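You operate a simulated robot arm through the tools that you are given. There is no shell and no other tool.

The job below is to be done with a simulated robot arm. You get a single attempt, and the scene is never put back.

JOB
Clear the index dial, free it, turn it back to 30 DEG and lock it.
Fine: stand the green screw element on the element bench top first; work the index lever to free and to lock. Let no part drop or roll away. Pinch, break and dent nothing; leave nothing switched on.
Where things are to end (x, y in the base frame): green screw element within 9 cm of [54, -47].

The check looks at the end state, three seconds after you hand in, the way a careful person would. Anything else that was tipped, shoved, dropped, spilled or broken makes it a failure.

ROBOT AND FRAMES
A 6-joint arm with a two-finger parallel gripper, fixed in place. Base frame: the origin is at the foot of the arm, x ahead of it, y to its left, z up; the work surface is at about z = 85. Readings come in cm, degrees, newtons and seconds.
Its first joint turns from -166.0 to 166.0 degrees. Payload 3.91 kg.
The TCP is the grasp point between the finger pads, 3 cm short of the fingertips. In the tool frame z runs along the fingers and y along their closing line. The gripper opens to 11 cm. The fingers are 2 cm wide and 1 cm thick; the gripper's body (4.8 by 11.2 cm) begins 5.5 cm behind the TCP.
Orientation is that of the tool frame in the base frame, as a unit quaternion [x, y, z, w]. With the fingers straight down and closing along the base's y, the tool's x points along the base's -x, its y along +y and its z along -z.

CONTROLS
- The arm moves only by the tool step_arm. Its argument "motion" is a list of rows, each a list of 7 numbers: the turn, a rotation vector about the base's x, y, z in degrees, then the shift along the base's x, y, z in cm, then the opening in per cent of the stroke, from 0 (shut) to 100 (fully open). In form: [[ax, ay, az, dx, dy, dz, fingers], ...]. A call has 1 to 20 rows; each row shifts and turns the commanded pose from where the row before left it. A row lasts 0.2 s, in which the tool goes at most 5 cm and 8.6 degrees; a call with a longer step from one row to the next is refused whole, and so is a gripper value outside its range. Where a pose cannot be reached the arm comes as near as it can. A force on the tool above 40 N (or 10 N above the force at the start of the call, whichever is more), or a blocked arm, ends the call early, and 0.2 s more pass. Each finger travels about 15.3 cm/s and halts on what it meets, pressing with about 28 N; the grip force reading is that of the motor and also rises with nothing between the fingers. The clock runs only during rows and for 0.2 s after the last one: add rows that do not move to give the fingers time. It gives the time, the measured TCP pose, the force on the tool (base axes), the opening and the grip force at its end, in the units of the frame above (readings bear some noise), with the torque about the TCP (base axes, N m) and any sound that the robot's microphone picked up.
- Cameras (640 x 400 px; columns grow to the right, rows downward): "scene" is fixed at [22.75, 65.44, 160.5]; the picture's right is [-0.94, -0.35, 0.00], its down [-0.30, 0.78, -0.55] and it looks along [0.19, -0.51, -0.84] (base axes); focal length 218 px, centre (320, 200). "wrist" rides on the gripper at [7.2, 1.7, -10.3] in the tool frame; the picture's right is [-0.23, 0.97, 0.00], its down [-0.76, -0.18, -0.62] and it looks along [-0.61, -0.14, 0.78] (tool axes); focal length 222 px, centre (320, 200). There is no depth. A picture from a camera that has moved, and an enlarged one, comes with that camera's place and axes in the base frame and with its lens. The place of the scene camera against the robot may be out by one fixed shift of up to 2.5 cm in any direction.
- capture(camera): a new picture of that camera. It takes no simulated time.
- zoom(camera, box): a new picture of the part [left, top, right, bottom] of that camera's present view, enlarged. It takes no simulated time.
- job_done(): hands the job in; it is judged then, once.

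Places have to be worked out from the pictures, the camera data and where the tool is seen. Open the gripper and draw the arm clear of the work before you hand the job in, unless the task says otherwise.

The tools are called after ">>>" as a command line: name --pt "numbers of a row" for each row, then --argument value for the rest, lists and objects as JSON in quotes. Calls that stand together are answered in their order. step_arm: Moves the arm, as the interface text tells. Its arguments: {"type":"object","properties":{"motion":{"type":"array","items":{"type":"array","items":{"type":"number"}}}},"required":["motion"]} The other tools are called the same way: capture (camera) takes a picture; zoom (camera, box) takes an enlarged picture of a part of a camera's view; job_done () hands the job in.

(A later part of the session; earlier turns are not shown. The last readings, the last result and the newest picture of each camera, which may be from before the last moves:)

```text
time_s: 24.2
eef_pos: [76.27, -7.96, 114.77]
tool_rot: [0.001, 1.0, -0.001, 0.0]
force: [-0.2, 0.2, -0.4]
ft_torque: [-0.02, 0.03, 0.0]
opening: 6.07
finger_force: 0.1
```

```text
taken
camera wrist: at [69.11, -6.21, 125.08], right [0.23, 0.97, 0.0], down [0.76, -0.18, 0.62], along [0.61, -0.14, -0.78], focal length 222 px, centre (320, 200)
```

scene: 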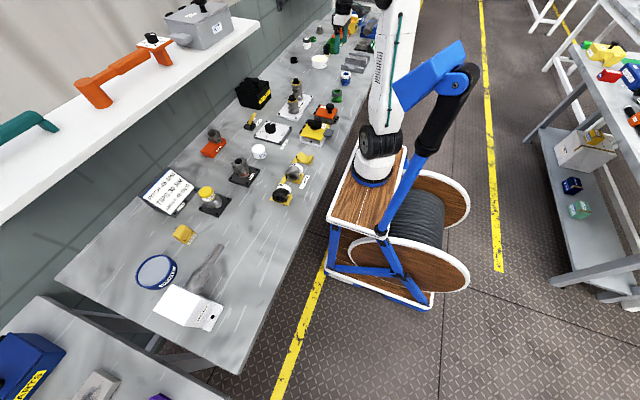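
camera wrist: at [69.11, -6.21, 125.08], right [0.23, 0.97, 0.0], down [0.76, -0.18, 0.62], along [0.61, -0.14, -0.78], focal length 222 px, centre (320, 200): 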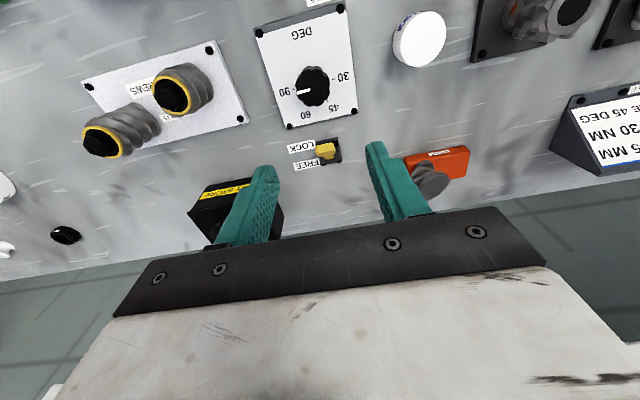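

Good view of both the dial and the lever from above; I zoom in for exact geometry.

>>> zoom --camera "wrist" --box '[270, 50, 370, 130]'

>>> zoom --camera "wrist" --box '[280, 125, 370, 185]'

```text
5.00 times, centred on (320, 90) of wrist
camera zoom: at [69.11, -6.21, 125.08], right [0.23, 0.97, 0.0], down [0.76, -0.18, 0.62], along [0.61, -0.14, -0.78], focal length 1111 px, centre (320, 750)
```

zoom: 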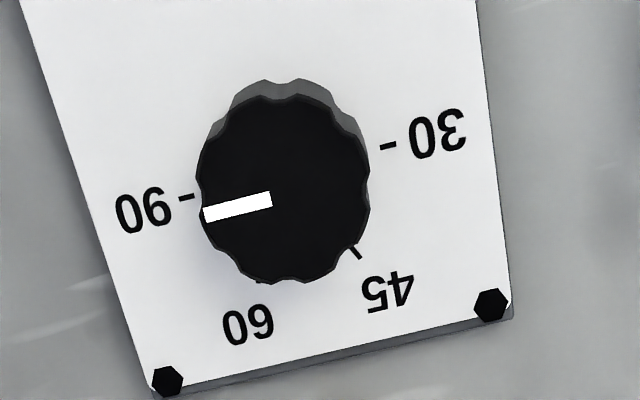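

```text
6.67 times, centred on (325, 155) of wrist
camera zoom: at [69.11, -6.21, 125.08], right [0.23, 0.97, 0.0], down [0.76, -0.18, 0.62], along [0.61, -0.14, -0.78], focal length 1481 px, centre (287, 500)
```

zoom: 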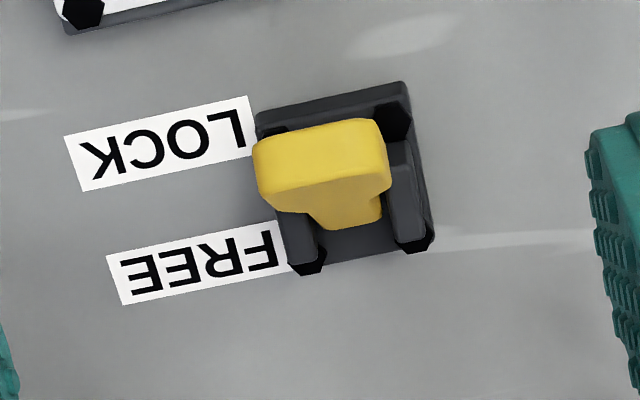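

Dial centre ≈ (76.15, -8.8), knob Ø ≈ 4.9; marks at 60° spacing with 30 at +y. Lever handle is ~2.9 cm wide, pivot ≈ (88.8, -8.8, 87), tip ≈ (83.3, -8.75, 95). I tilt the tool 30° and move to a pre-grasp in line with the lever.

>>> step_arm --pt "0 -7.5 0 0 -0.2 0 55" --pt "0 -7.5 0 0 -0.2 0 55" --pt "0 -7.5 0 0 -0.2 0 55" --pt "0 -7.5 0 0 -0.2 0 55" --pt "0 0 0 1 0 -3 55" --pt "0 0 0 1 0 -3 55" --pt "0 0 0 1 0 -3 55" --pt "0 0 0 1 0 -3 55" --pt "0 0 0 0 0 -1 55" --pt "0 0 0 0 0 0 55"

>>> capture --camera "wrist"

>>> zoom --camera "scene" --box '[206, 80, 306, 142]'

```text
time_s: 26.4
eef_pos: [80.39, -8.67, 101.74]
tool_rot: [0.001, 0.966, -0.001, 0.258]
force: [0.1, 0.0, -0.6]
ft_torque: [0.03, 0.01, -0.03]
opening: 6.06
finger_force: 0.1
```

```text
taken
camera wrist: at [68.97, -6.97, 107.09], right [0.2, 0.97, 0.11], down [0.35, -0.18, 0.92], along [0.92, -0.14, -0.37], focal length 222 px, centre (320, 200)
```

wrist: 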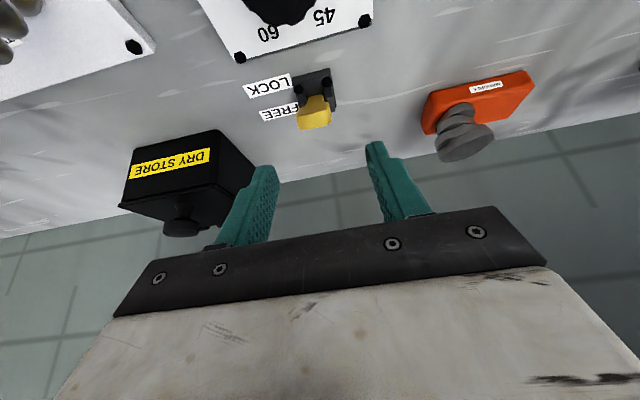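

```text
6.40 times, centred on (256, 111) of scene
camera zoom: at [22.75, 65.44, 160.5], right [-0.94, -0.35, 0.0], down [-0.3, 0.78, -0.55], along [0.19, -0.51, -0.84], focal length 1395 px, centre (730, 770)
```

zoom: 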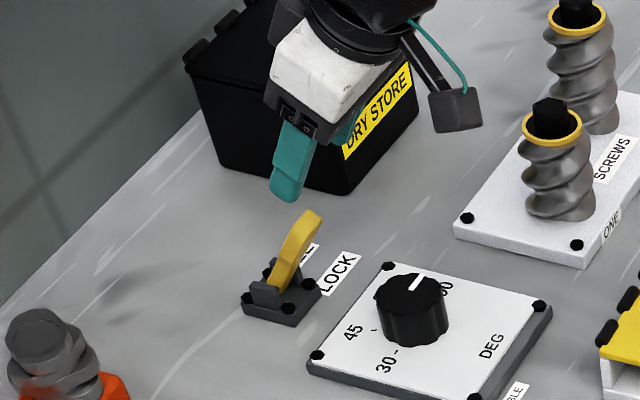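

The lever sits centred between the fingers (y ≈ -8.7). I advance along the finger direction so the pads straddle the upper handle, still open.

>>> step_arm --pt "0 0 0 1 0 -2.1 55" --pt "0 0 0 1 0 -2.1 55" --pt "0 0 0 1 0 -2.1 55" --pt "0 0 0 1 0 -2.1 55" --pt "0 0 0 0 0 0 55"

>>> capture --camera "wrist"

>>> zoom --camera "scene" --box '[222, 95, 302, 145]'

```text
time_s: 27.6
eef_pos: [84.42, -8.78, 93.21]
tool_rot: [0.001, 0.966, -0.001, 0.259]
force: [-0.1, -0.4, 0.5]
ft_torque: [0.0, 0.01, 0.03]
opening: 6.06
finger_force: 0.0
```

```text
taken
camera wrist: at [72.99, -7.02, 98.59], right [0.2, 0.97, 0.11], down [0.35, -0.18, 0.92], along [0.92, -0.14, -0.37], focal length 222 px, centre (320, 200)
```

wrist: 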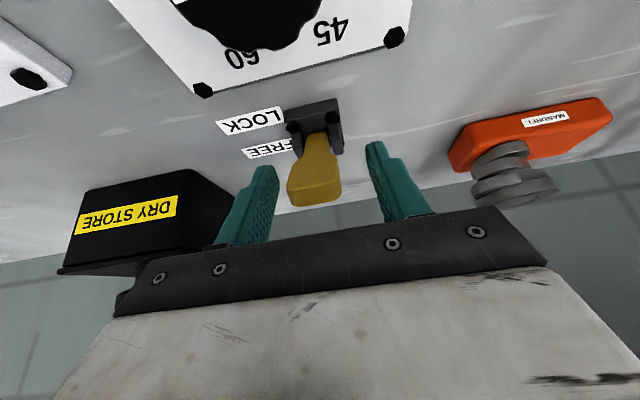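

```text
8.00 times, centred on (262, 120) of scene
camera zoom: at [22.75, 65.44, 160.5], right [-0.94, -0.35, 0.0], down [-0.3, 0.78, -0.55], along [0.19, -0.51, -0.84], focal length 1743 px, centre (784, 840)
```

zoom: 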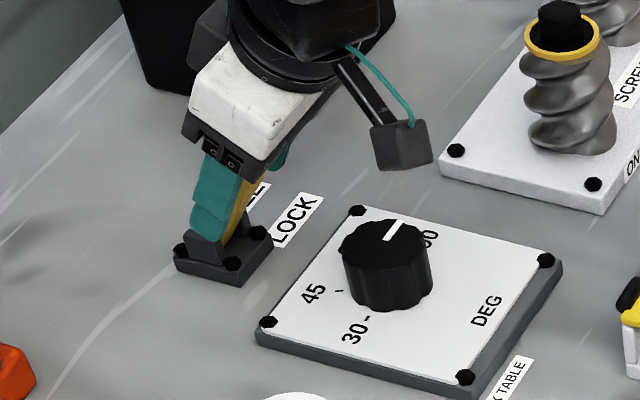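

The lever is between the pads. I zoom to check clearance at the tips before closing.

>>> zoom --camera "wrist" --box '[240, 90, 400, 230]'

```text
2.86 times, centred on (320, 160) of wrist
camera zoom: at [72.99, -7.02, 98.59], right [0.2, 0.97, 0.11], down [0.35, -0.18, 0.92], along [0.92, -0.14, -0.37], focal length 635 px, centre (320, 314)
```

zoom: 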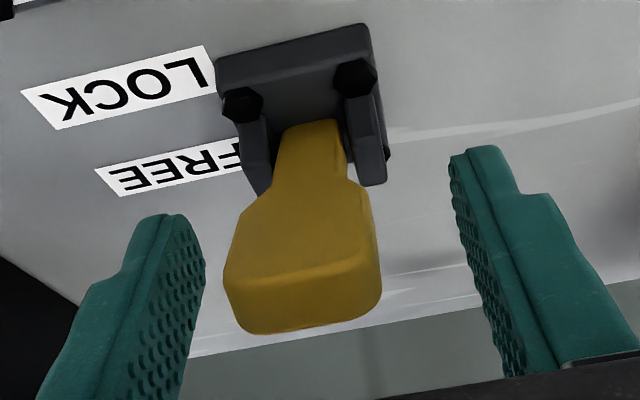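

The handle appears ~0.25 cm to the -y side of centre, so I shift y slightly and close gradually onto it.

>>> step_arm --pt "0 0 0 0 -0.22 0 50" --pt "0 0 0 0 0 0 42" --pt "0 0 0 0 0 0 36" --pt "0 0 0 0 0 0 32" --pt "0 0 0 0 0 0 29"

>>> zoom --camera "wrist" --box '[240, 90, 400, 230]'

```text
time_s: 28.8
eef_pos: [84.43, -9.0, 93.23]
tool_rot: [0.002, 0.966, -0.001, 0.259]
force: [-1.0, 0.3, 0.4]
ft_torque: [0.02, 0.0, -0.04]
opening: 3.22
finger_force: 0.0
```

```text
2.86 times, centred on (320, 160) of wrist
camera zoom: at [72.96, -7.24, 98.61], right [0.2, 0.97, 0.11], down [0.35, -0.18, 0.92], along [0.92, -0.14, -0.37], focal length 635 px, centre (320, 314)
```

zoom: 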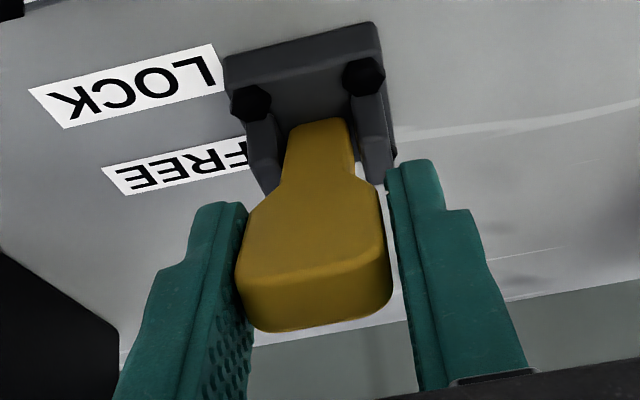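

Nearly touching; I shift a further 0.08 cm and close to grip the handle.

>>> step_arm --pt "0 0 0 0 -0.08 0 29" --pt "0 0 0 0 0 0 27" --pt "0 0 0 0 0 0 24" --pt "0 0 0 0 0 0 22" --pt "0 0 0 0 0 0 22"

>>> zoom --camera "wrist" --box '[240, 90, 400, 230]'

```text
time_s: 30.0
eef_pos: [84.28, -9.14, 93.2]
tool_rot: [0.001, 0.966, -0.001, 0.258]
force: [-0.9, -1.0, -0.6]
ft_torque: [0.16, 0.02, 0.2]
opening: 3.0
finger_force: 45.1
```

```text
2.86 times, centred on (320, 160) of wrist
camera zoom: at [72.96, -7.3, 98.61], right [0.2, 0.97, 0.11], down [0.35, -0.18, 0.92], along [0.92, -0.14, -0.37], focal length 635 px, centre (320, 314)
```

zoom: 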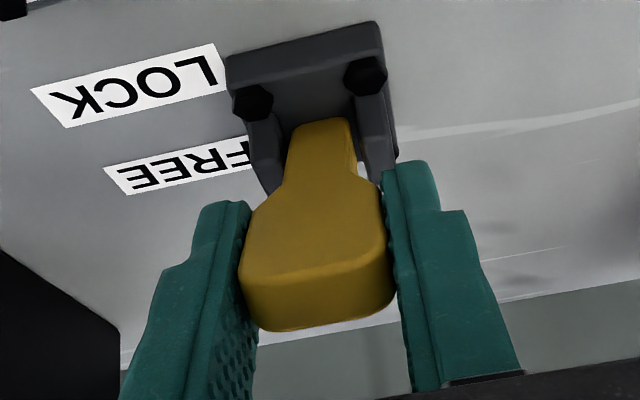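

Gripped on the 3.0 cm handle. I start swinging it toward FREE along an arc about the pivot, in small steps to watch the forces.

>>> step_arm --pt "0 0 0 0.42 0 0.3 22" --pt "0 0 0 0.44 0 0.28 22" --pt "0 0 0 0 0 0 22"

>>> zoom --camera "wrist" --box '[240, 90, 400, 230]'

```text
time_s: 30.8
eef_pos: [85.24, -9.1, 93.75]
tool_rot: [0.001, 0.966, -0.001, 0.258]
force: [-11.8, -4.9, -15.0]
ft_torque: [0.55, 1.23, 0.47]
opening: 3.01
finger_force: 44.8
```

```text
2.86 times, centred on (320, 160) of wrist
camera zoom: at [73.74, -7.3, 99.13], right [0.2, 0.97, 0.11], down [0.35, -0.18, 0.92], along [0.92, -0.14, -0.38], focal length 635 px, centre (320, 314)
```

zoom: 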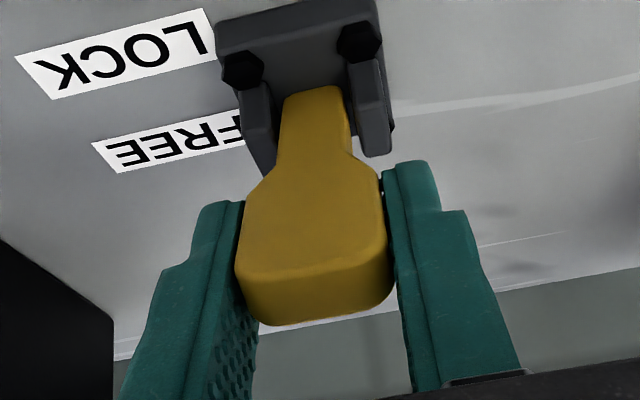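

The lever is moving with the gripper (about 18 N tangential resistance). I continue the arc.

>>> step_arm --pt "0 0 0 0.58 0 0.25 22" --pt "0 0 0 0.6 0 0.2 22" --pt "0 0 0 0.62 0 0.16 22" --pt "0 0 0 0 0 0 22"

>>> zoom --camera "wrist" --box '[240, 90, 400, 230]'

```text
time_s: 31.8
eef_pos: [86.92, -9.05, 94.67]
tool_rot: [0.001, 0.965, -0.001, 0.26]
force: [-19.3, -6.2, 16.8]
ft_torque: [0.41, 1.09, 0.3]
opening: 2.99
finger_force: 44.7
```

```text
2.86 times, centred on (320, 160) of wrist
camera zoom: at [75.52, -7.3, 99.98], right [0.2, 0.97, 0.11], down [0.34, -0.18, 0.92], along [0.92, -0.14, -0.37], focal length 635 px, centre (320, 314)
```

zoom: 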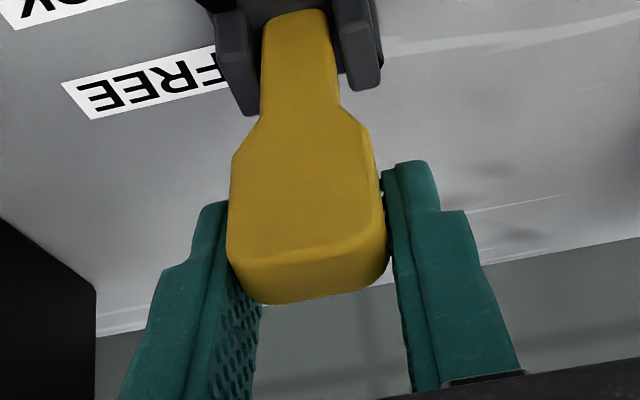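

The vertical force shows I'm pressing slightly inward, so I add a bit more rise and continue.

>>> step_arm --pt "0 0 0 0.5 0 0.35 22" --pt "0 0 0 0.6 0 0.2 22" --pt "0 0 0 0 0 0 22"

>>> zoom --camera "scene" --box '[222, 95, 302, 145]'

```text
time_s: 32.6
eef_pos: [88.1, -9.06, 94.76]
tool_rot: [-0.001, 0.966, 0.001, 0.258]
force: [-12.9, -2.5, -15.6]
ft_torque: [0.2, 1.05, 0.1]
opening: 3.01
finger_force: 45.2
```

```text
8.00 times, centred on (262, 120) of scene
camera zoom: at [22.75, 65.44, 160.5], right [-0.94, -0.35, 0.0], down [-0.3, 0.78, -0.55], along [0.19, -0.51, -0.84], focal length 1743 px, centre (784, 840)
```

zoom: 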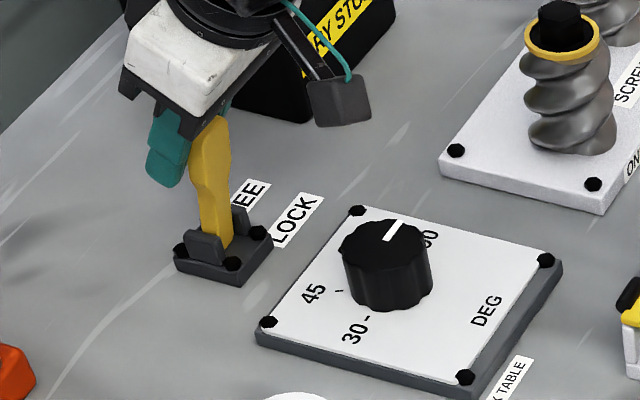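

Lever is near vertical; now the tool is pulling slightly up, so I flatten the path and go on.

>>> step_arm --pt "0 0 0 0.6 0 -0.1 22" --pt "0 0 0 0.65 0 -0.08 22" --pt "0 0 0 0 0 0 22"

>>> zoom --camera "scene" --box '[222, 95, 302, 145]'

>>> zoom --camera "wrist" --box '[240, 90, 400, 230]'

```text
time_s: 33.4
eef_pos: [89.37, -9.05, 95.06]
tool_rot: [0.0, 0.965, -0.001, 0.262]
force: [-9.7, 1.8, 20.8]
ft_torque: [0.06, 0.93, 0.08]
opening: 2.97
finger_force: 45.4
```

```text
8.00 times, centred on (262, 120) of scene
camera zoom: at [22.75, 65.44, 160.5], right [-0.94, -0.35, 0.0], down [-0.3, 0.78, -0.55], along [0.19, -0.51, -0.84], focal length 1743 px, centre (784, 840)
```

zoom: 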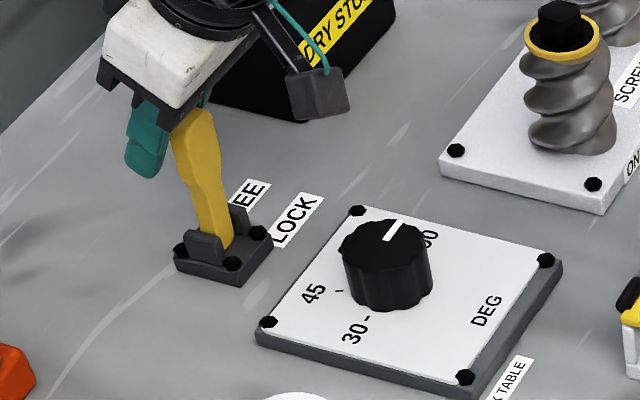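

```text
2.86 times, centred on (320, 160) of wrist
camera zoom: at [77.96, -7.3, 100.39], right [0.2, 0.97, 0.11], down [0.34, -0.18, 0.92], along [0.92, -0.14, -0.37], focal length 635 px, centre (320, 314)
```

zoom: 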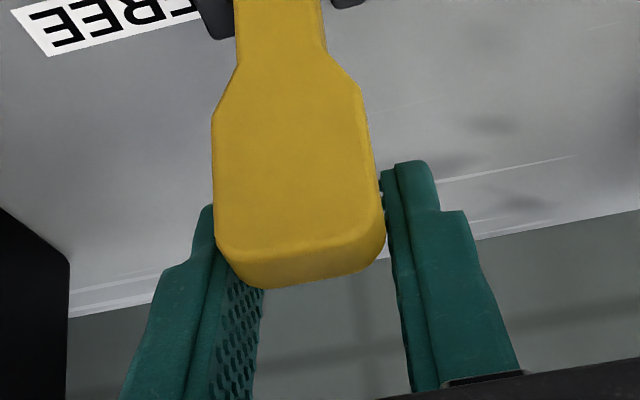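

From the measured positions the lever arc fits a pivot at about (89.5, 87.1) with 8 cm radius; the lever is about vertical now. I correct the height and continue past vertical.

>>> step_arm --pt "0 0 0 0.65 0 0.22 22" --pt "0 0 0 0.69 0 -0.06 22" --pt "0 0 0 0 0 0 22"

>>> zoom --camera "scene" --box '[222, 95, 302, 145]'

```text
time_s: 34.2
eef_pos: [90.6, -9.02, 94.9]
tool_rot: [0.001, 0.966, 0.0, 0.259]
force: [-15.2, -1.0, -1.0]
ft_torque: [0.04, 1.11, 0.01]
opening: 2.97
finger_force: 45.5
```

```text
8.00 times, centred on (262, 120) of scene
camera zoom: at [22.75, 65.44, 160.5], right [-0.94, -0.35, 0.0], down [-0.3, 0.78, -0.55], along [0.19, -0.51, -0.84], focal length 1743 px, centre (784, 840)
```

zoom: 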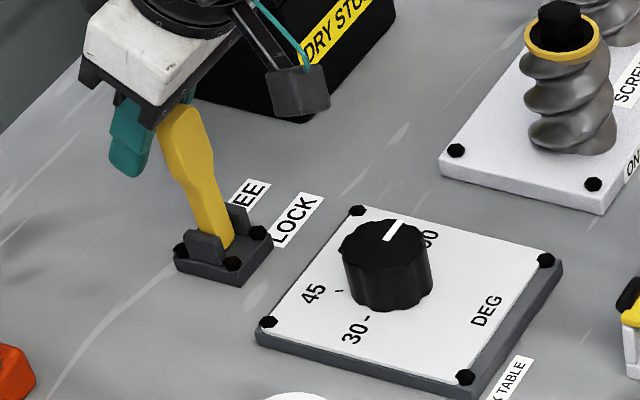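

Force is balanced now. I continue on the far side of the arc toward FREE.

>>> step_arm --pt "0 0 0 0.68 0 -0.12 22" --pt "0 0 0 0.67 0 -0.18 22" --pt "0 0 0 0.65 0 -0.23 22" --pt "0 0 0 0 0 0 22"

>>> zoom --camera "scene" --box '[222, 95, 302, 145]'

>>> capture --camera "wrist"

```text
time_s: 35.2
eef_pos: [92.81, -8.97, 94.43]
tool_rot: [0.001, 0.966, -0.001, 0.259]
force: [0.1, -0.6, -0.1]
ft_torque: [-0.02, 0.0, 0.03]
opening: 2.44
finger_force: 0.1
```

```text
8.00 times, centred on (262, 120) of scene
camera zoom: at [22.75, 65.44, 160.5], right [-0.94, -0.35, 0.0], down [-0.3, 0.78, -0.55], along [0.19, -0.51, -0.84], focal length 1743 px, centre (784, 840)
```

zoom: 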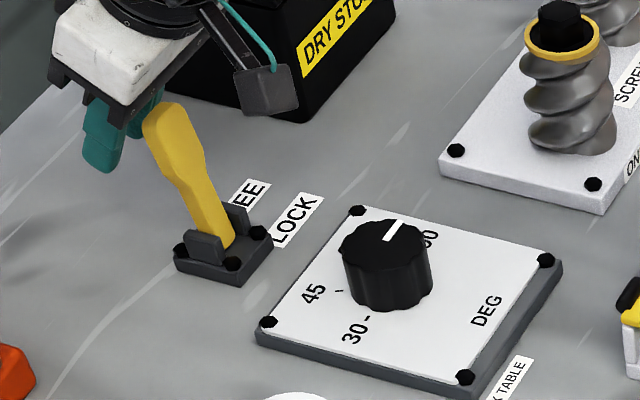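

```text
taken
camera wrist: at [81.31, -7.22, 99.84], right [0.2, 0.97, 0.11], down [0.35, -0.18, 0.92], along [0.92, -0.14, -0.37], focal length 222 px, centre (320, 200)
```

wrist: 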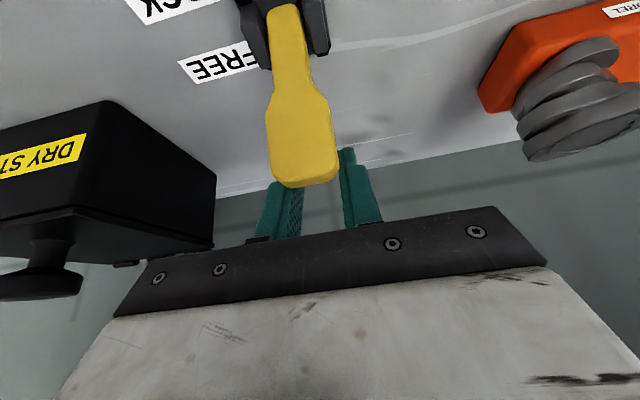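

The grip slipped off: fingers went to 2.44 cm with no force, and the lever stands just past vertical (~+8°), not yet at FREE. I back the fingers up and away, then will push it the rest of the way from the -x side with closed fingers.

>>> step_arm --pt "0 0 0 0.1 0 1.0 22" --pt "0 0 0 0 0 1.5 22" --pt "0 0 0 -0.1 0 1.5 22" --pt "0 0 0 -0.4 0 1.5 22" --pt "0 0 0 -0.5 0 1.8 22" --pt "0 0 0 0 0 0 22"

>>> zoom --camera "scene" --box '[212, 85, 302, 145]'

>>> capture --camera "wrist"

```text
time_s: 36.6
eef_pos: [91.69, -9.05, 101.7]
tool_rot: [0.001, 0.966, 0.0, 0.259]
force: [0.0, 1.0, -1.0]
ft_torque: [0.01, -0.03, -0.03]
opening: 2.43
finger_force: 0.0
```

```text
6.67 times, centred on (257, 115) of scene
camera zoom: at [22.75, 65.44, 160.5], right [-0.94, -0.35, 0.0], down [-0.3, 0.78, -0.55], along [0.19, -0.51, -0.84], focal length 1453 px, centre (740, 767)
```

zoom: 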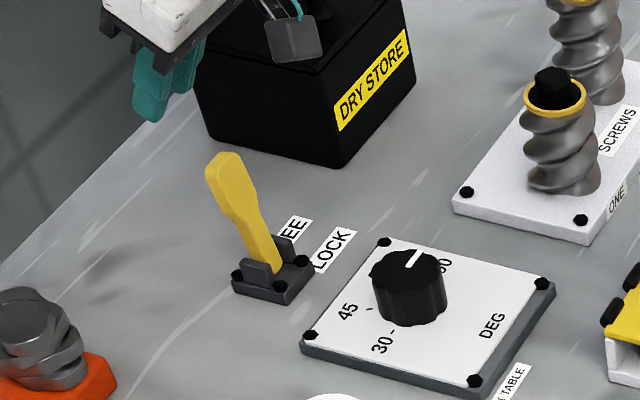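

```text
taken
camera wrist: at [80.34, -7.3, 107.1], right [0.2, 0.97, 0.11], down [0.35, -0.18, 0.92], along [0.92, -0.14, -0.37], focal length 222 px, centre (320, 200)
```

wrist: 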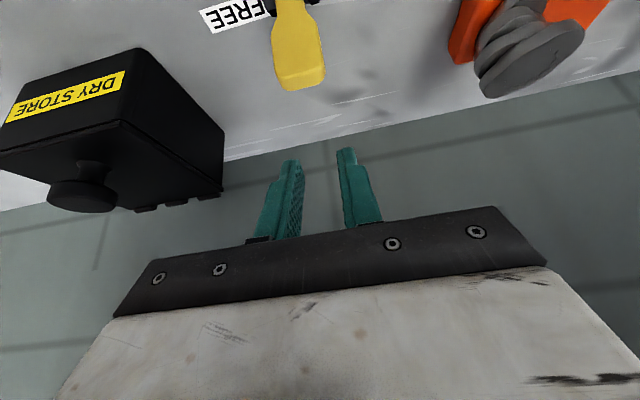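

The lever stands a few degrees past vertical. I move back over it (raised) to its -x side, close the fingers and look again.

>>> step_arm --pt "0 0 0 -0.8 0 1.5 22" --pt "0 0 0 -2.5 0 0.5 22" --pt "0 0 0 -3 0 0 10" --pt "0 0 0 -3 0 0 0" --pt "0 0 0 -3 0 0 0" --pt "0 0 0 -1.5 0 0 0" --pt "0 0 0 0 0 0 0"

>>> capture --camera "wrist"

>>> zoom --camera "wrist" --box '[240, 50, 400, 190]'

>>> zoom --camera "scene" --box '[222, 95, 302, 145]'

```text
time_s: 38.2
eef_pos: [77.95, -9.15, 103.66]
tool_rot: [0.001, 0.966, 0.0, 0.258]
force: [-0.3, 0.5, -0.5]
ft_torque: [-0.04, -0.05, 0.0]
opening: 0.0
finger_force: 27.9
```

```text
taken
camera wrist: at [66.57, -7.31, 109.02], right [0.2, 0.97, 0.11], down [0.35, -0.18, 0.92], along [0.92, -0.14, -0.37], focal length 222 px, centre (320, 200)
```

wrist: 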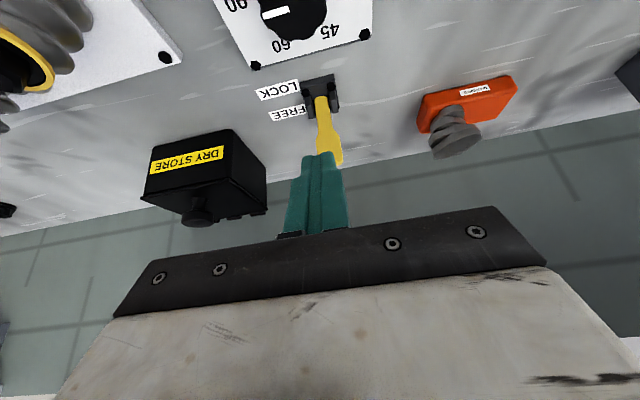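

```text
2.86 times, centred on (320, 120) of wrist
camera zoom: at [66.57, -7.31, 109.02], right [0.2, 0.97, 0.11], down [0.35, -0.18, 0.92], along [0.92, -0.14, -0.37], focal length 635 px, centre (320, 429)
```

zoom: 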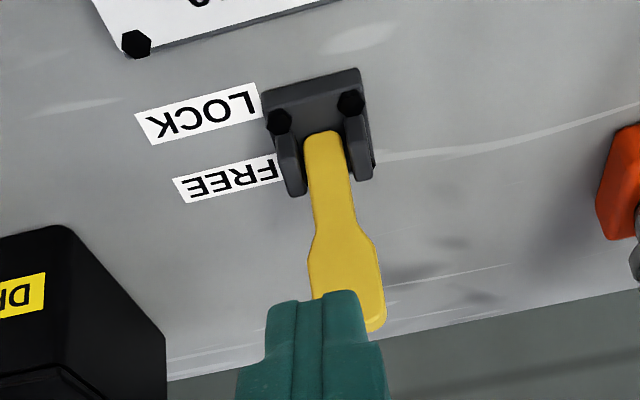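

```text
8.00 times, centred on (262, 120) of scene
camera zoom: at [22.75, 65.44, 160.5], right [-0.94, -0.35, 0.0], down [-0.3, 0.78, -0.55], along [0.19, -0.51, -0.84], focal length 1743 px, centre (784, 840)
```

zoom: 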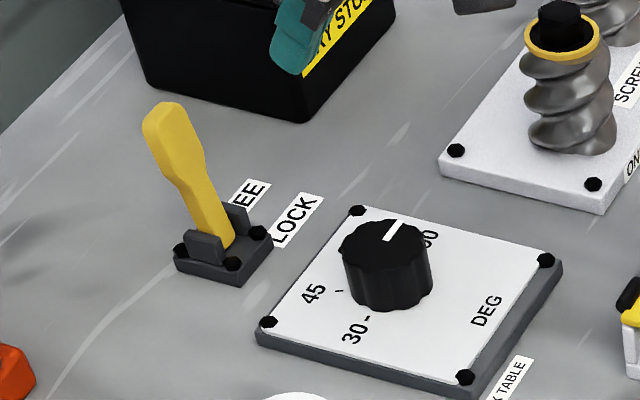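

Lever is at about +8°, tip ≈ (90, -9, 96). I bring the closed fingers to its -x side just short of contact.

>>> step_arm --pt "0 0 0 1.7 0 -2.7 0" --pt "0 0 0 1.7 0 -2.7 0" --pt "0 0 0 1.7 0.1 -2.6 0" --pt "0 0 0 1.2 0 0 0" --pt "0 0 0 0 0 0 0"

>>> zoom --camera "scene" --box '[222, 95, 302, 145]'

>>> capture --camera "wrist"

```text
time_s: 39.4
eef_pos: [84.32, -8.98, 95.56]
tool_rot: [-0.001, 0.966, -0.001, 0.259]
force: [0.5, 1.0, 0.5]
ft_torque: [0.0, -0.02, 0.01]
opening: 0.04
finger_force: 28.1
```

```text
8.00 times, centred on (262, 120) of scene
camera zoom: at [22.75, 65.44, 160.5], right [-0.94, -0.35, 0.0], down [-0.3, 0.78, -0.55], along [0.19, -0.51, -0.84], focal length 1743 px, centre (784, 840)
```

zoom: 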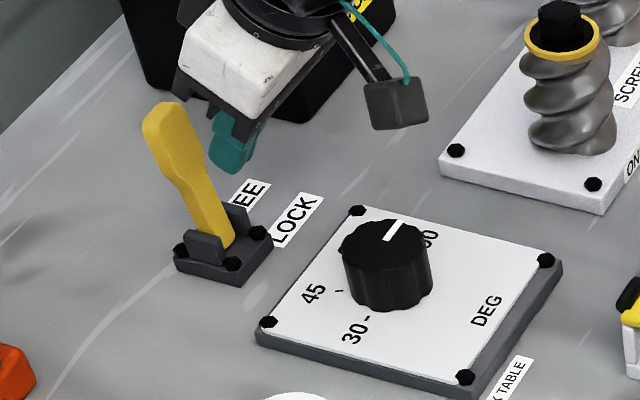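

```text
taken
camera wrist: at [72.92, -7.22, 101.05], right [0.2, 0.97, 0.11], down [0.35, -0.18, 0.92], along [0.92, -0.14, -0.37], focal length 222 px, centre (320, 200)
```

wrist: 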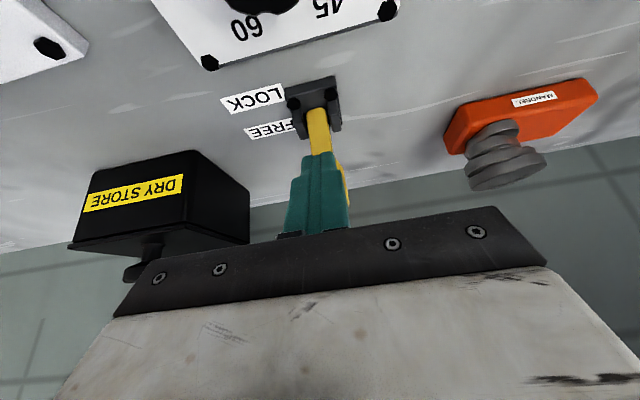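

Fingers are aligned behind the lever. I push in +x with small steps.

>>> step_arm --pt "0 0 0 0.6 0 0 0" --pt "0 0 0 0.6 0 0 0" --pt "0 0 0 0.6 0 0 0" --pt "0 0 0 0.6 0 0 0" --pt "0 0 0 0.5 0 0 0" --pt "0 0 0 0.5 0 0 0"

>>> zoom --camera "scene" --box '[222, 95, 302, 145]'

```text
time_s: 40.8
eef_pos: [87.77, -9.0, 95.86]
tool_rot: [0.002, 0.966, -0.001, 0.259]
force: [-0.3, -0.5, -0.5]
ft_torque: [0.01, -0.04, 0.0]
opening: 0.0
finger_force: 27.5
```

```text
8.00 times, centred on (262, 120) of scene
camera zoom: at [22.75, 65.44, 160.5], right [-0.94, -0.35, 0.0], down [-0.3, 0.78, -0.55], along [0.19, -0.51, -0.84], focal length 1743 px, centre (784, 840)
```

zoom: 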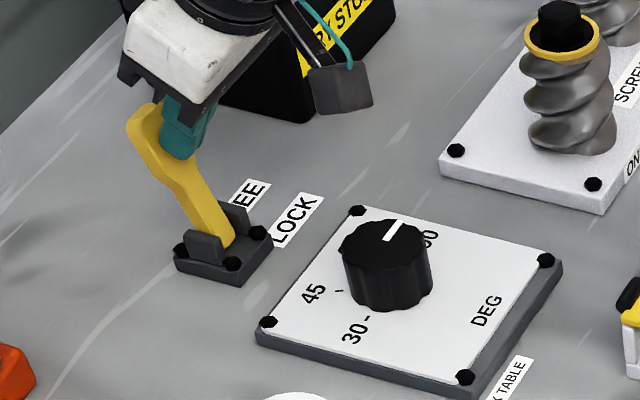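

The lever is moving on with little force. I continue pushing.

>>> step_arm --pt "0 0 0 0.6 0 0 0" --pt "0 0 0 0.6 0 0 0" --pt "0 0 0 0.6 0 0 0"

>>> zoom --camera "scene" --box '[222, 95, 302, 145]'

```text
time_s: 41.6
eef_pos: [89.71, -9.04, 95.73]
tool_rot: [0.001, 0.966, -0.001, 0.259]
force: [0.0, -0.2, 0.0]
ft_torque: [0.01, 0.0, 0.0]
opening: 0.0
finger_force: 28.0
```

```text
8.00 times, centred on (262, 120) of scene
camera zoom: at [22.75, 65.44, 160.5], right [-0.94, -0.35, 0.0], down [-0.3, 0.78, -0.55], along [0.19, -0.51, -0.84], focal length 1743 px, centre (784, 840)
```

zoom: 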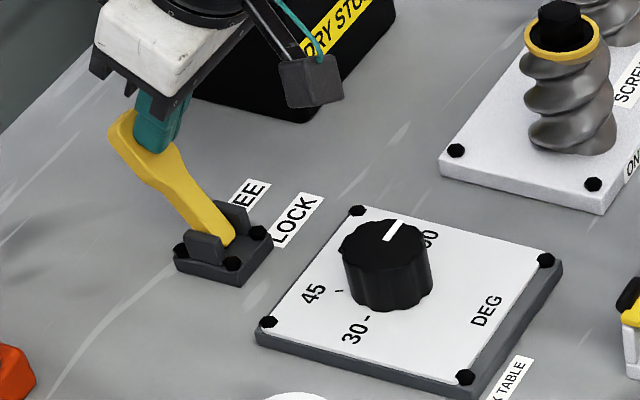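

Lever now leans about +35° to the FREE side. I nudge a little more to feel for the end stop.

>>> step_arm --pt "0 0 0 0.3 0 0 0" --pt "0 0 0 0.3 0 0 0"

>>> zoom --camera "scene" --box '[222, 95, 302, 145]'

```text
time_s: 42.2
eef_pos: [90.06, -8.98, 95.78]
tool_rot: [0.001, 0.966, -0.001, 0.259]
force: [-13.0, -0.3, 2.9]
ft_torque: [0.04, 0.19, 0.01]
opening: 0.01
finger_force: 27.7
```

```text
8.00 times, centred on (262, 120) of scene
camera zoom: at [22.75, 65.44, 160.5], right [-0.94, -0.35, 0.0], down [-0.3, 0.78, -0.55], along [0.19, -0.51, -0.84], focal length 1743 px, centre (784, 840)
```

zoom: 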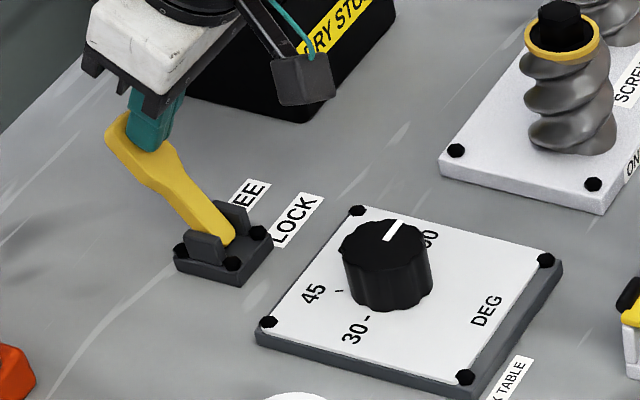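

Resistance of 13 N appears; one more small nudge tells whether this is the end stop.

>>> step_arm --pt "0 0 0 0.25 0 0 0" --pt "0 0 0 0 0 0 0"

>>> zoom --camera "scene" --box '[222, 95, 302, 145]'

```text
time_s: 42.7
eef_pos: [90.01, -8.95, 95.83]
tool_rot: [0.0, 0.967, 0.001, 0.256]
force: [-23.6, 0.0, 16.1]
ft_torque: [0.02, 0.12, 0.02]
opening: 0.0
finger_force: 28.4
stopped in row 2: the force on the tool passed its limit at 41 N (the readings are from after the stop); the commanded pose is now the measured one
```

```text
8.00 times, centred on (262, 120) of scene
camera zoom: at [22.75, 65.44, 160.5], right [-0.94, -0.35, 0.0], down [-0.3, 0.78, -0.55], along [0.19, -0.51, -0.84], focal length 1743 px, centre (784, 840)
```

zoom: 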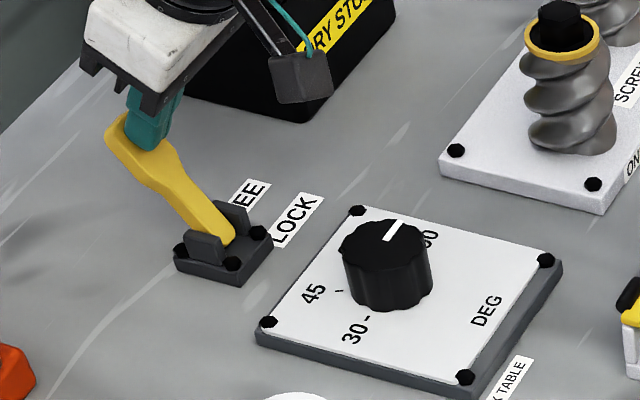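

That is the end stop: the lever is fully at FREE. I back off, rise, and untilt the tool above the dial.

>>> step_arm --pt "0 0 0 -0.6 0 0 0" --pt "0 0 0 -1.2 0 0.3 0" --pt "0 0 0 -2 0 1.5 0" --pt "0 0 0 -2 0 3 0" --pt "0 0 0 -2 0 4 0" --pt "0 0 0 -2 0 4 0" --pt "0 7.5 0 -1.4 0.05 2 20" --pt "0 7.5 0 -1 0.05 0 40" --pt "0 7.5 0 -0.8 0.05 0 60" --pt "0 7.5 0 -0.8 0 0 80" --pt "0 0 0 0 0 0 95" --pt "0 0 0 0 0 0 95"

>>> capture --camera "wrist"

>>> zoom --camera "scene" --box '[222, 95, 302, 145]'

```text
time_s: 45.3
eef_pos: [76.32, -8.81, 110.46]
tool_rot: [0.0, 1.0, -0.001, -0.002]
force: [0.7, -0.5, -0.1]
ft_torque: [-0.03, 0.01, -0.04]
opening: 10.46
finger_force: 0.0
```

```text
taken
camera wrist: at [69.23, -7.06, 120.92], right [0.23, 0.97, 0.0], down [0.76, -0.18, 0.62], along [0.6, -0.14, -0.79], focal length 222 px, centre (320, 200)
```

wrist: 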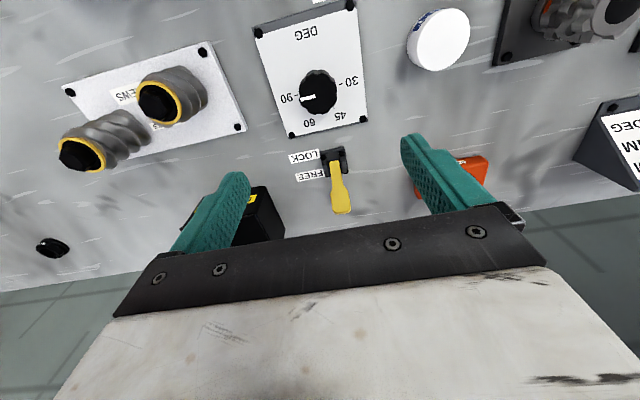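

```text
8.00 times, centred on (262, 120) of scene
camera zoom: at [22.75, 65.44, 160.5], right [-0.94, -0.35, 0.0], down [-0.3, 0.78, -0.55], along [0.19, -0.51, -0.84], focal length 1743 px, centre (784, 840)
```

zoom: 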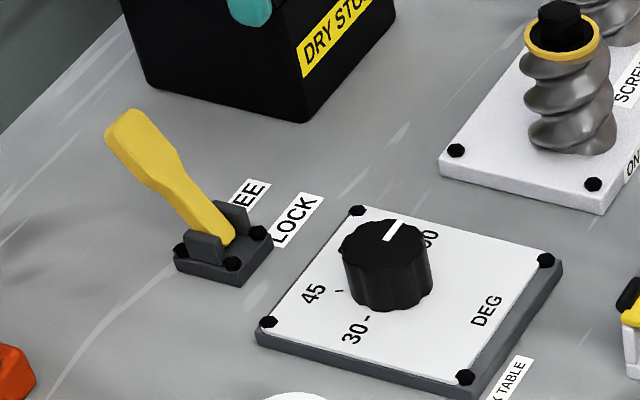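

The lever stays at FREE. The tool is vertical again above the dial; I zoom to refine the knob centre and heights.

>>> zoom --camera "wrist" --box '[280, 60, 360, 130]'

>>> zoom --camera "scene" --box '[254, 118, 300, 146]'

```text
5.71 times, centred on (320, 95) of wrist
camera zoom: at [69.23, -7.06, 120.92], right [0.23, 0.97, 0.0], down [0.76, -0.18, 0.62], along [0.6, -0.14, -0.79], focal length 1269 px, centre (320, 800)
```

zoom: 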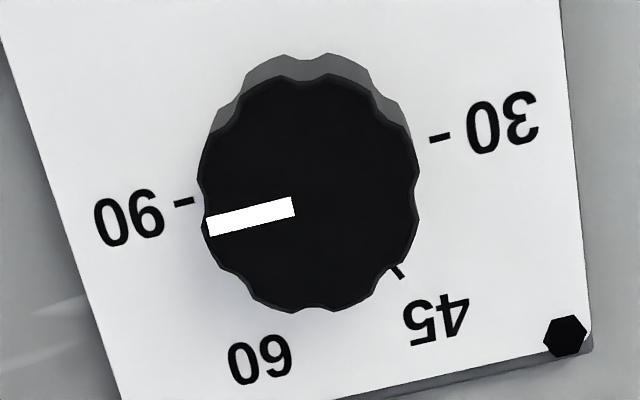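

```text
13.91 times, centred on (277, 132) of scene
camera zoom: at [22.75, 65.44, 160.5], right [-0.94, -0.35, 0.0], down [-0.3, 0.78, -0.55], along [0.19, -0.51, -0.84], focal length 3032 px, centre (918, 1146)
```

zoom: 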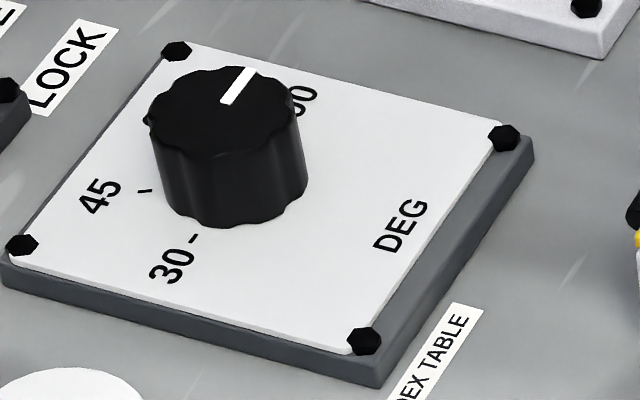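

Knob centre ≈ (76.1, -8.85), Ø ≈ 5.0, top ≈ z 90. I yaw the tool to -45° while descending part way, so that I can then turn +90° per grip.

>>> step_arm --pt "0 0 -7.5 -0.2 -0.05 -1 95" --pt "0 0 -7.5 0 0 -2 95" --pt "0 0 -7.5 0 0 -2 95" --pt "0 0 -7.5 0 0 -2 95" --pt "0 0 -7.5 0 0 -2 95" --pt "0 0 -7.5 0 0 -2 95" --pt "0 0 0 0 0 0 95"

>>> capture --camera "wrist"

>>> zoom --camera "scene" --box '[222, 90, 318, 150]'

```text
time_s: 46.9
eef_pos: [76.14, -8.77, 99.43]
tool_rot: [0.383, 0.924, 0.001, -0.003]
force: [0.7, -0.6, 0.4]
ft_torque: [-0.03, -0.01, -0.01]
opening: 10.47
finger_force: 0.0
```

```text
taken
camera wrist: at [72.35, -2.44, 109.83], right [0.85, 0.53, 0.0], down [0.41, -0.67, 0.62], along [0.33, -0.53, -0.78], focal length 222 px, centre (320, 200)
```

wrist: 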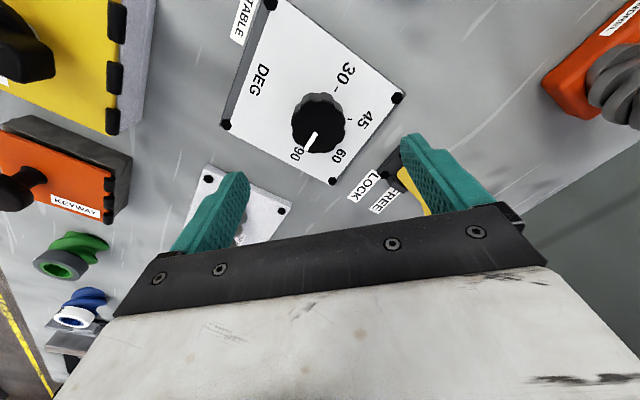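

```text
6.67 times, centred on (270, 120) of scene
camera zoom: at [22.75, 65.44, 160.5], right [-0.94, -0.35, 0.0], down [-0.3, 0.78, -0.55], along [0.19, -0.51, -0.84], focal length 1453 px, centre (653, 733)
```

zoom: 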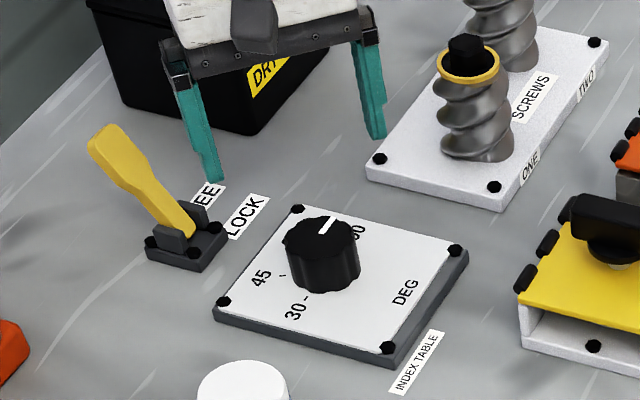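

Alignment is good and the lever stays at FREE. I narrow the opening to ~7.5 cm and descend around the knob.

>>> step_arm --pt "0 0 0 0 -0.05 0 68" --pt "0 0 0 0 0 -2.5 68" --pt "0 0 0 0 0 -2.5 68" --pt "0 0 0 0 0 -2 68" --pt "0 0 0 0 0 -1 68" --pt "0 0 0 0 0 0 68"

>>> capture --camera "wrist"

>>> zoom --camera "scene" --box '[238, 100, 302, 140]'

```text
time_s: 48.3
eef_pos: [76.14, -8.8, 91.34]
tool_rot: [0.383, 0.924, 0.0, -0.002]
force: [-0.1, -0.1, 1.1]
ft_torque: [-0.01, 0.01, 0.02]
opening: 7.47
finger_force: 0.1
```

```text
taken
camera wrist: at [72.27, -2.55, 101.82], right [0.85, 0.53, 0.0], down [0.41, -0.67, 0.62], along [0.33, -0.53, -0.78], focal length 222 px, centre (320, 200)
```

wrist: 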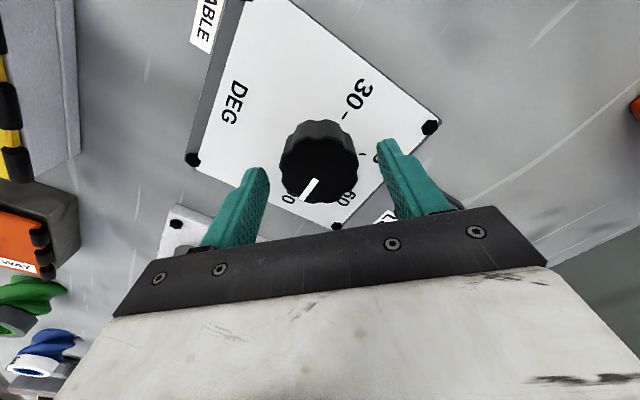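

```text
10.00 times, centred on (270, 120) of scene
camera zoom: at [22.75, 65.44, 160.5], right [-0.94, -0.35, 0.0], down [-0.3, 0.78, -0.55], along [0.19, -0.51, -0.84], focal length 2179 px, centre (820, 1000)
```

zoom: 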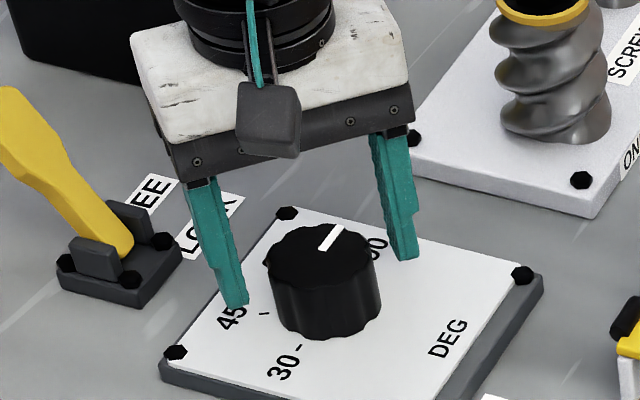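

Fingers straddle the knob. I zoom to check centring in the pad direction.

>>> zoom --camera "wrist" --box '[220, 90, 420, 230]'

```text
2.86 times, centred on (320, 160) of wrist
camera zoom: at [72.27, -2.55, 101.82], right [0.85, 0.53, 0.0], down [0.41, -0.67, 0.62], along [0.33, -0.53, -0.78], focal length 635 px, centre (320, 314)
```

zoom: 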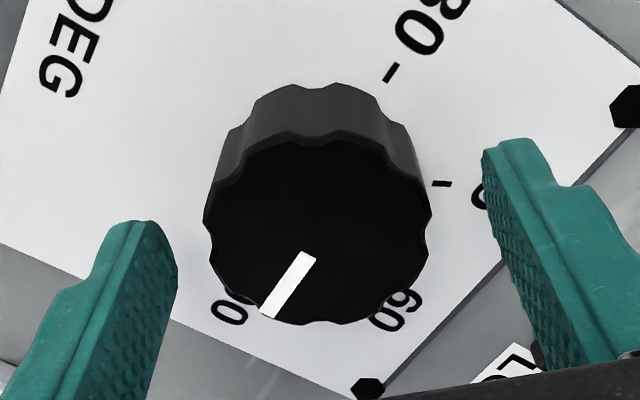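

Knob centre is within ~0.1 cm of the tool. I lower 0.6 cm more and close on the knob.

>>> step_arm --pt "0 0 0 -0.05 0.05 -0.3 68" --pt "0 0 0 0 0 -0.3 60" --pt "0 0 0 0 0 0 52" --pt "0 0 0 0 0 0 48" --pt "0 0 0 0 0 0 45" --pt "0 0 0 0 0 0 42" --pt "0 0 0 0 0 0 38" --pt "0 0 0 0 0 0 38"

>>> zoom --camera "wrist" --box '[220, 90, 420, 230]'

```text
time_s: 50.1
eef_pos: [76.04, -8.93, 90.82]
tool_rot: [0.384, 0.923, 0.0, -0.003]
force: [-12.4, -10.1, -2.9]
ft_torque: [-0.43, 0.29, -0.01]
opening: 5.0
finger_force: 45.0
```

```text
2.86 times, centred on (320, 160) of wrist
camera zoom: at [72.26, -2.64, 101.27], right [0.85, 0.53, 0.0], down [0.42, -0.67, 0.62], along [0.32, -0.53, -0.79], focal length 635 px, centre (320, 314)
```

zoom: 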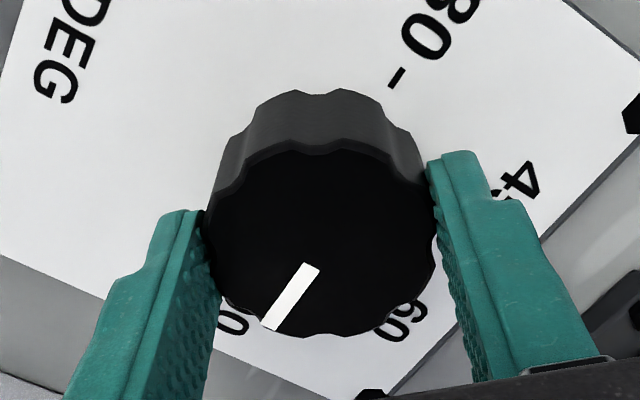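

Gripped at 5.0 cm; a ~16 N side load says the knob axis is ~0.15 cm toward (-x,-y), so I correct that and begin turning counter-clockwise.

>>> step_arm --pt "0 0 0 -0.12 -0.12 0 38" --pt "0 0 4 0 0 0 38" --pt "0 0 6 0 0 0 38" --pt "0 0 6 0 0 0 38" --pt "0 0 0 0 0 0 38"

>>> zoom --camera "wrist" --box '[220, 90, 420, 230]'

>>> zoom --camera "scene" --box '[238, 100, 302, 140]'

```text
time_s: 51.3
eef_pos: [76.01, -8.97, 90.82]
tool_rot: [0.25, 0.968, 0.0, -0.004]
force: [-10.5, -2.0, -17.9]
ft_torque: [-0.35, -0.81, 0.01]
opening: 5.03
finger_force: 45.2
```

```text
2.86 times, centred on (320, 160) of wrist
camera zoom: at [70.65, -3.99, 101.28], right [0.67, 0.74, 0.0], down [0.58, -0.53, 0.62], along [0.46, -0.42, -0.79], focal length 635 px, centre (320, 314)
```

zoom: 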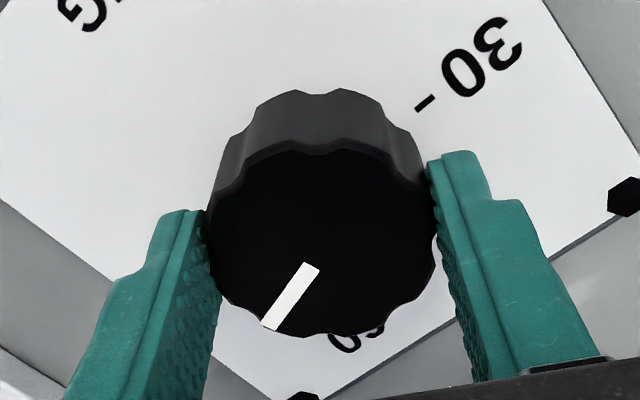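

```text
10.00 times, centred on (270, 120) of scene
camera zoom: at [22.75, 65.44, 160.5], right [-0.94, -0.35, 0.0], down [-0.3, 0.78, -0.55], along [0.19, -0.51, -0.84], focal length 2179 px, centre (820, 1000)
```

zoom: 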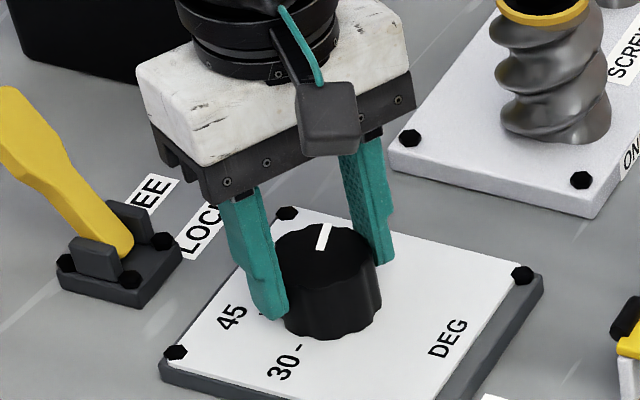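

The dial turns with the gripper (pointer moved ~16° from 90). I continue with small load corrections.

>>> step_arm --pt "0 0 5 -0.08 0 -0.08 38" --pt "0 0 6 0 0 -0.05 38" --pt "0 0 6 0 0 0 38" --pt "0 0 6 0 0 0 38" --pt "0 0 6 0 0 0 38" --pt "0 0 0 0 0 0 38"

>>> zoom --camera "wrist" --box '[220, 90, 420, 230]'

>>> zoom --camera "scene" --box '[238, 100, 302, 140]'

```text
time_s: 52.7
eef_pos: [76.12, -9.03, 90.81]
tool_rot: [0.0, 1.0, -0.001, 0.001]
force: [3.2, -7.5, 20.9]
ft_torque: [0.02, 0.65, -0.02]
opening: 5.01
finger_force: 44.7
```

```text
2.86 times, centred on (320, 160) of wrist
camera zoom: at [68.85, -7.31, 101.24], right [0.23, 0.97, 0.0], down [0.76, -0.18, 0.62], along [0.61, -0.14, -0.78], focal length 635 px, centre (320, 314)
```

zoom: 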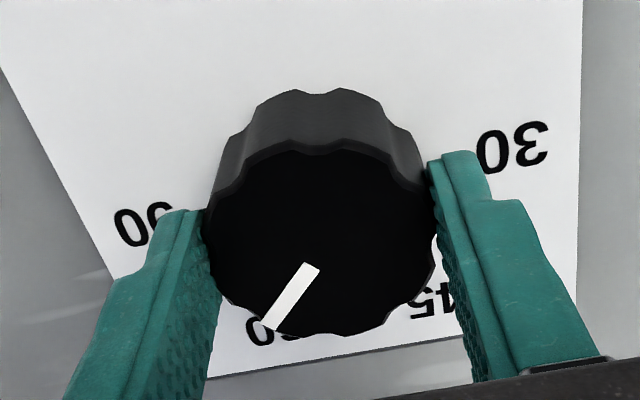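

```text
10.00 times, centred on (270, 120) of scene
camera zoom: at [22.75, 65.44, 160.5], right [-0.94, -0.35, 0.0], down [-0.3, 0.78, -0.55], along [0.19, -0.51, -0.84], focal length 2179 px, centre (820, 1000)
```

zoom: 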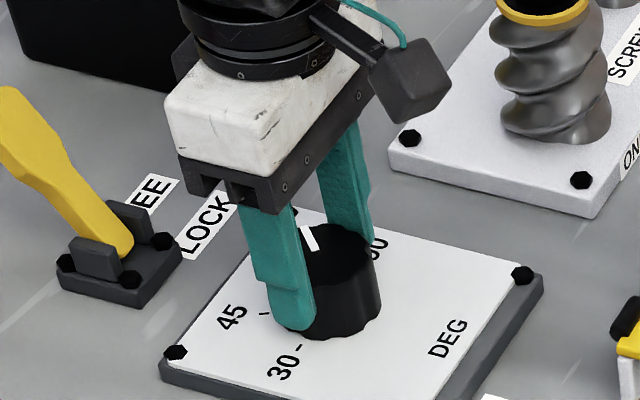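

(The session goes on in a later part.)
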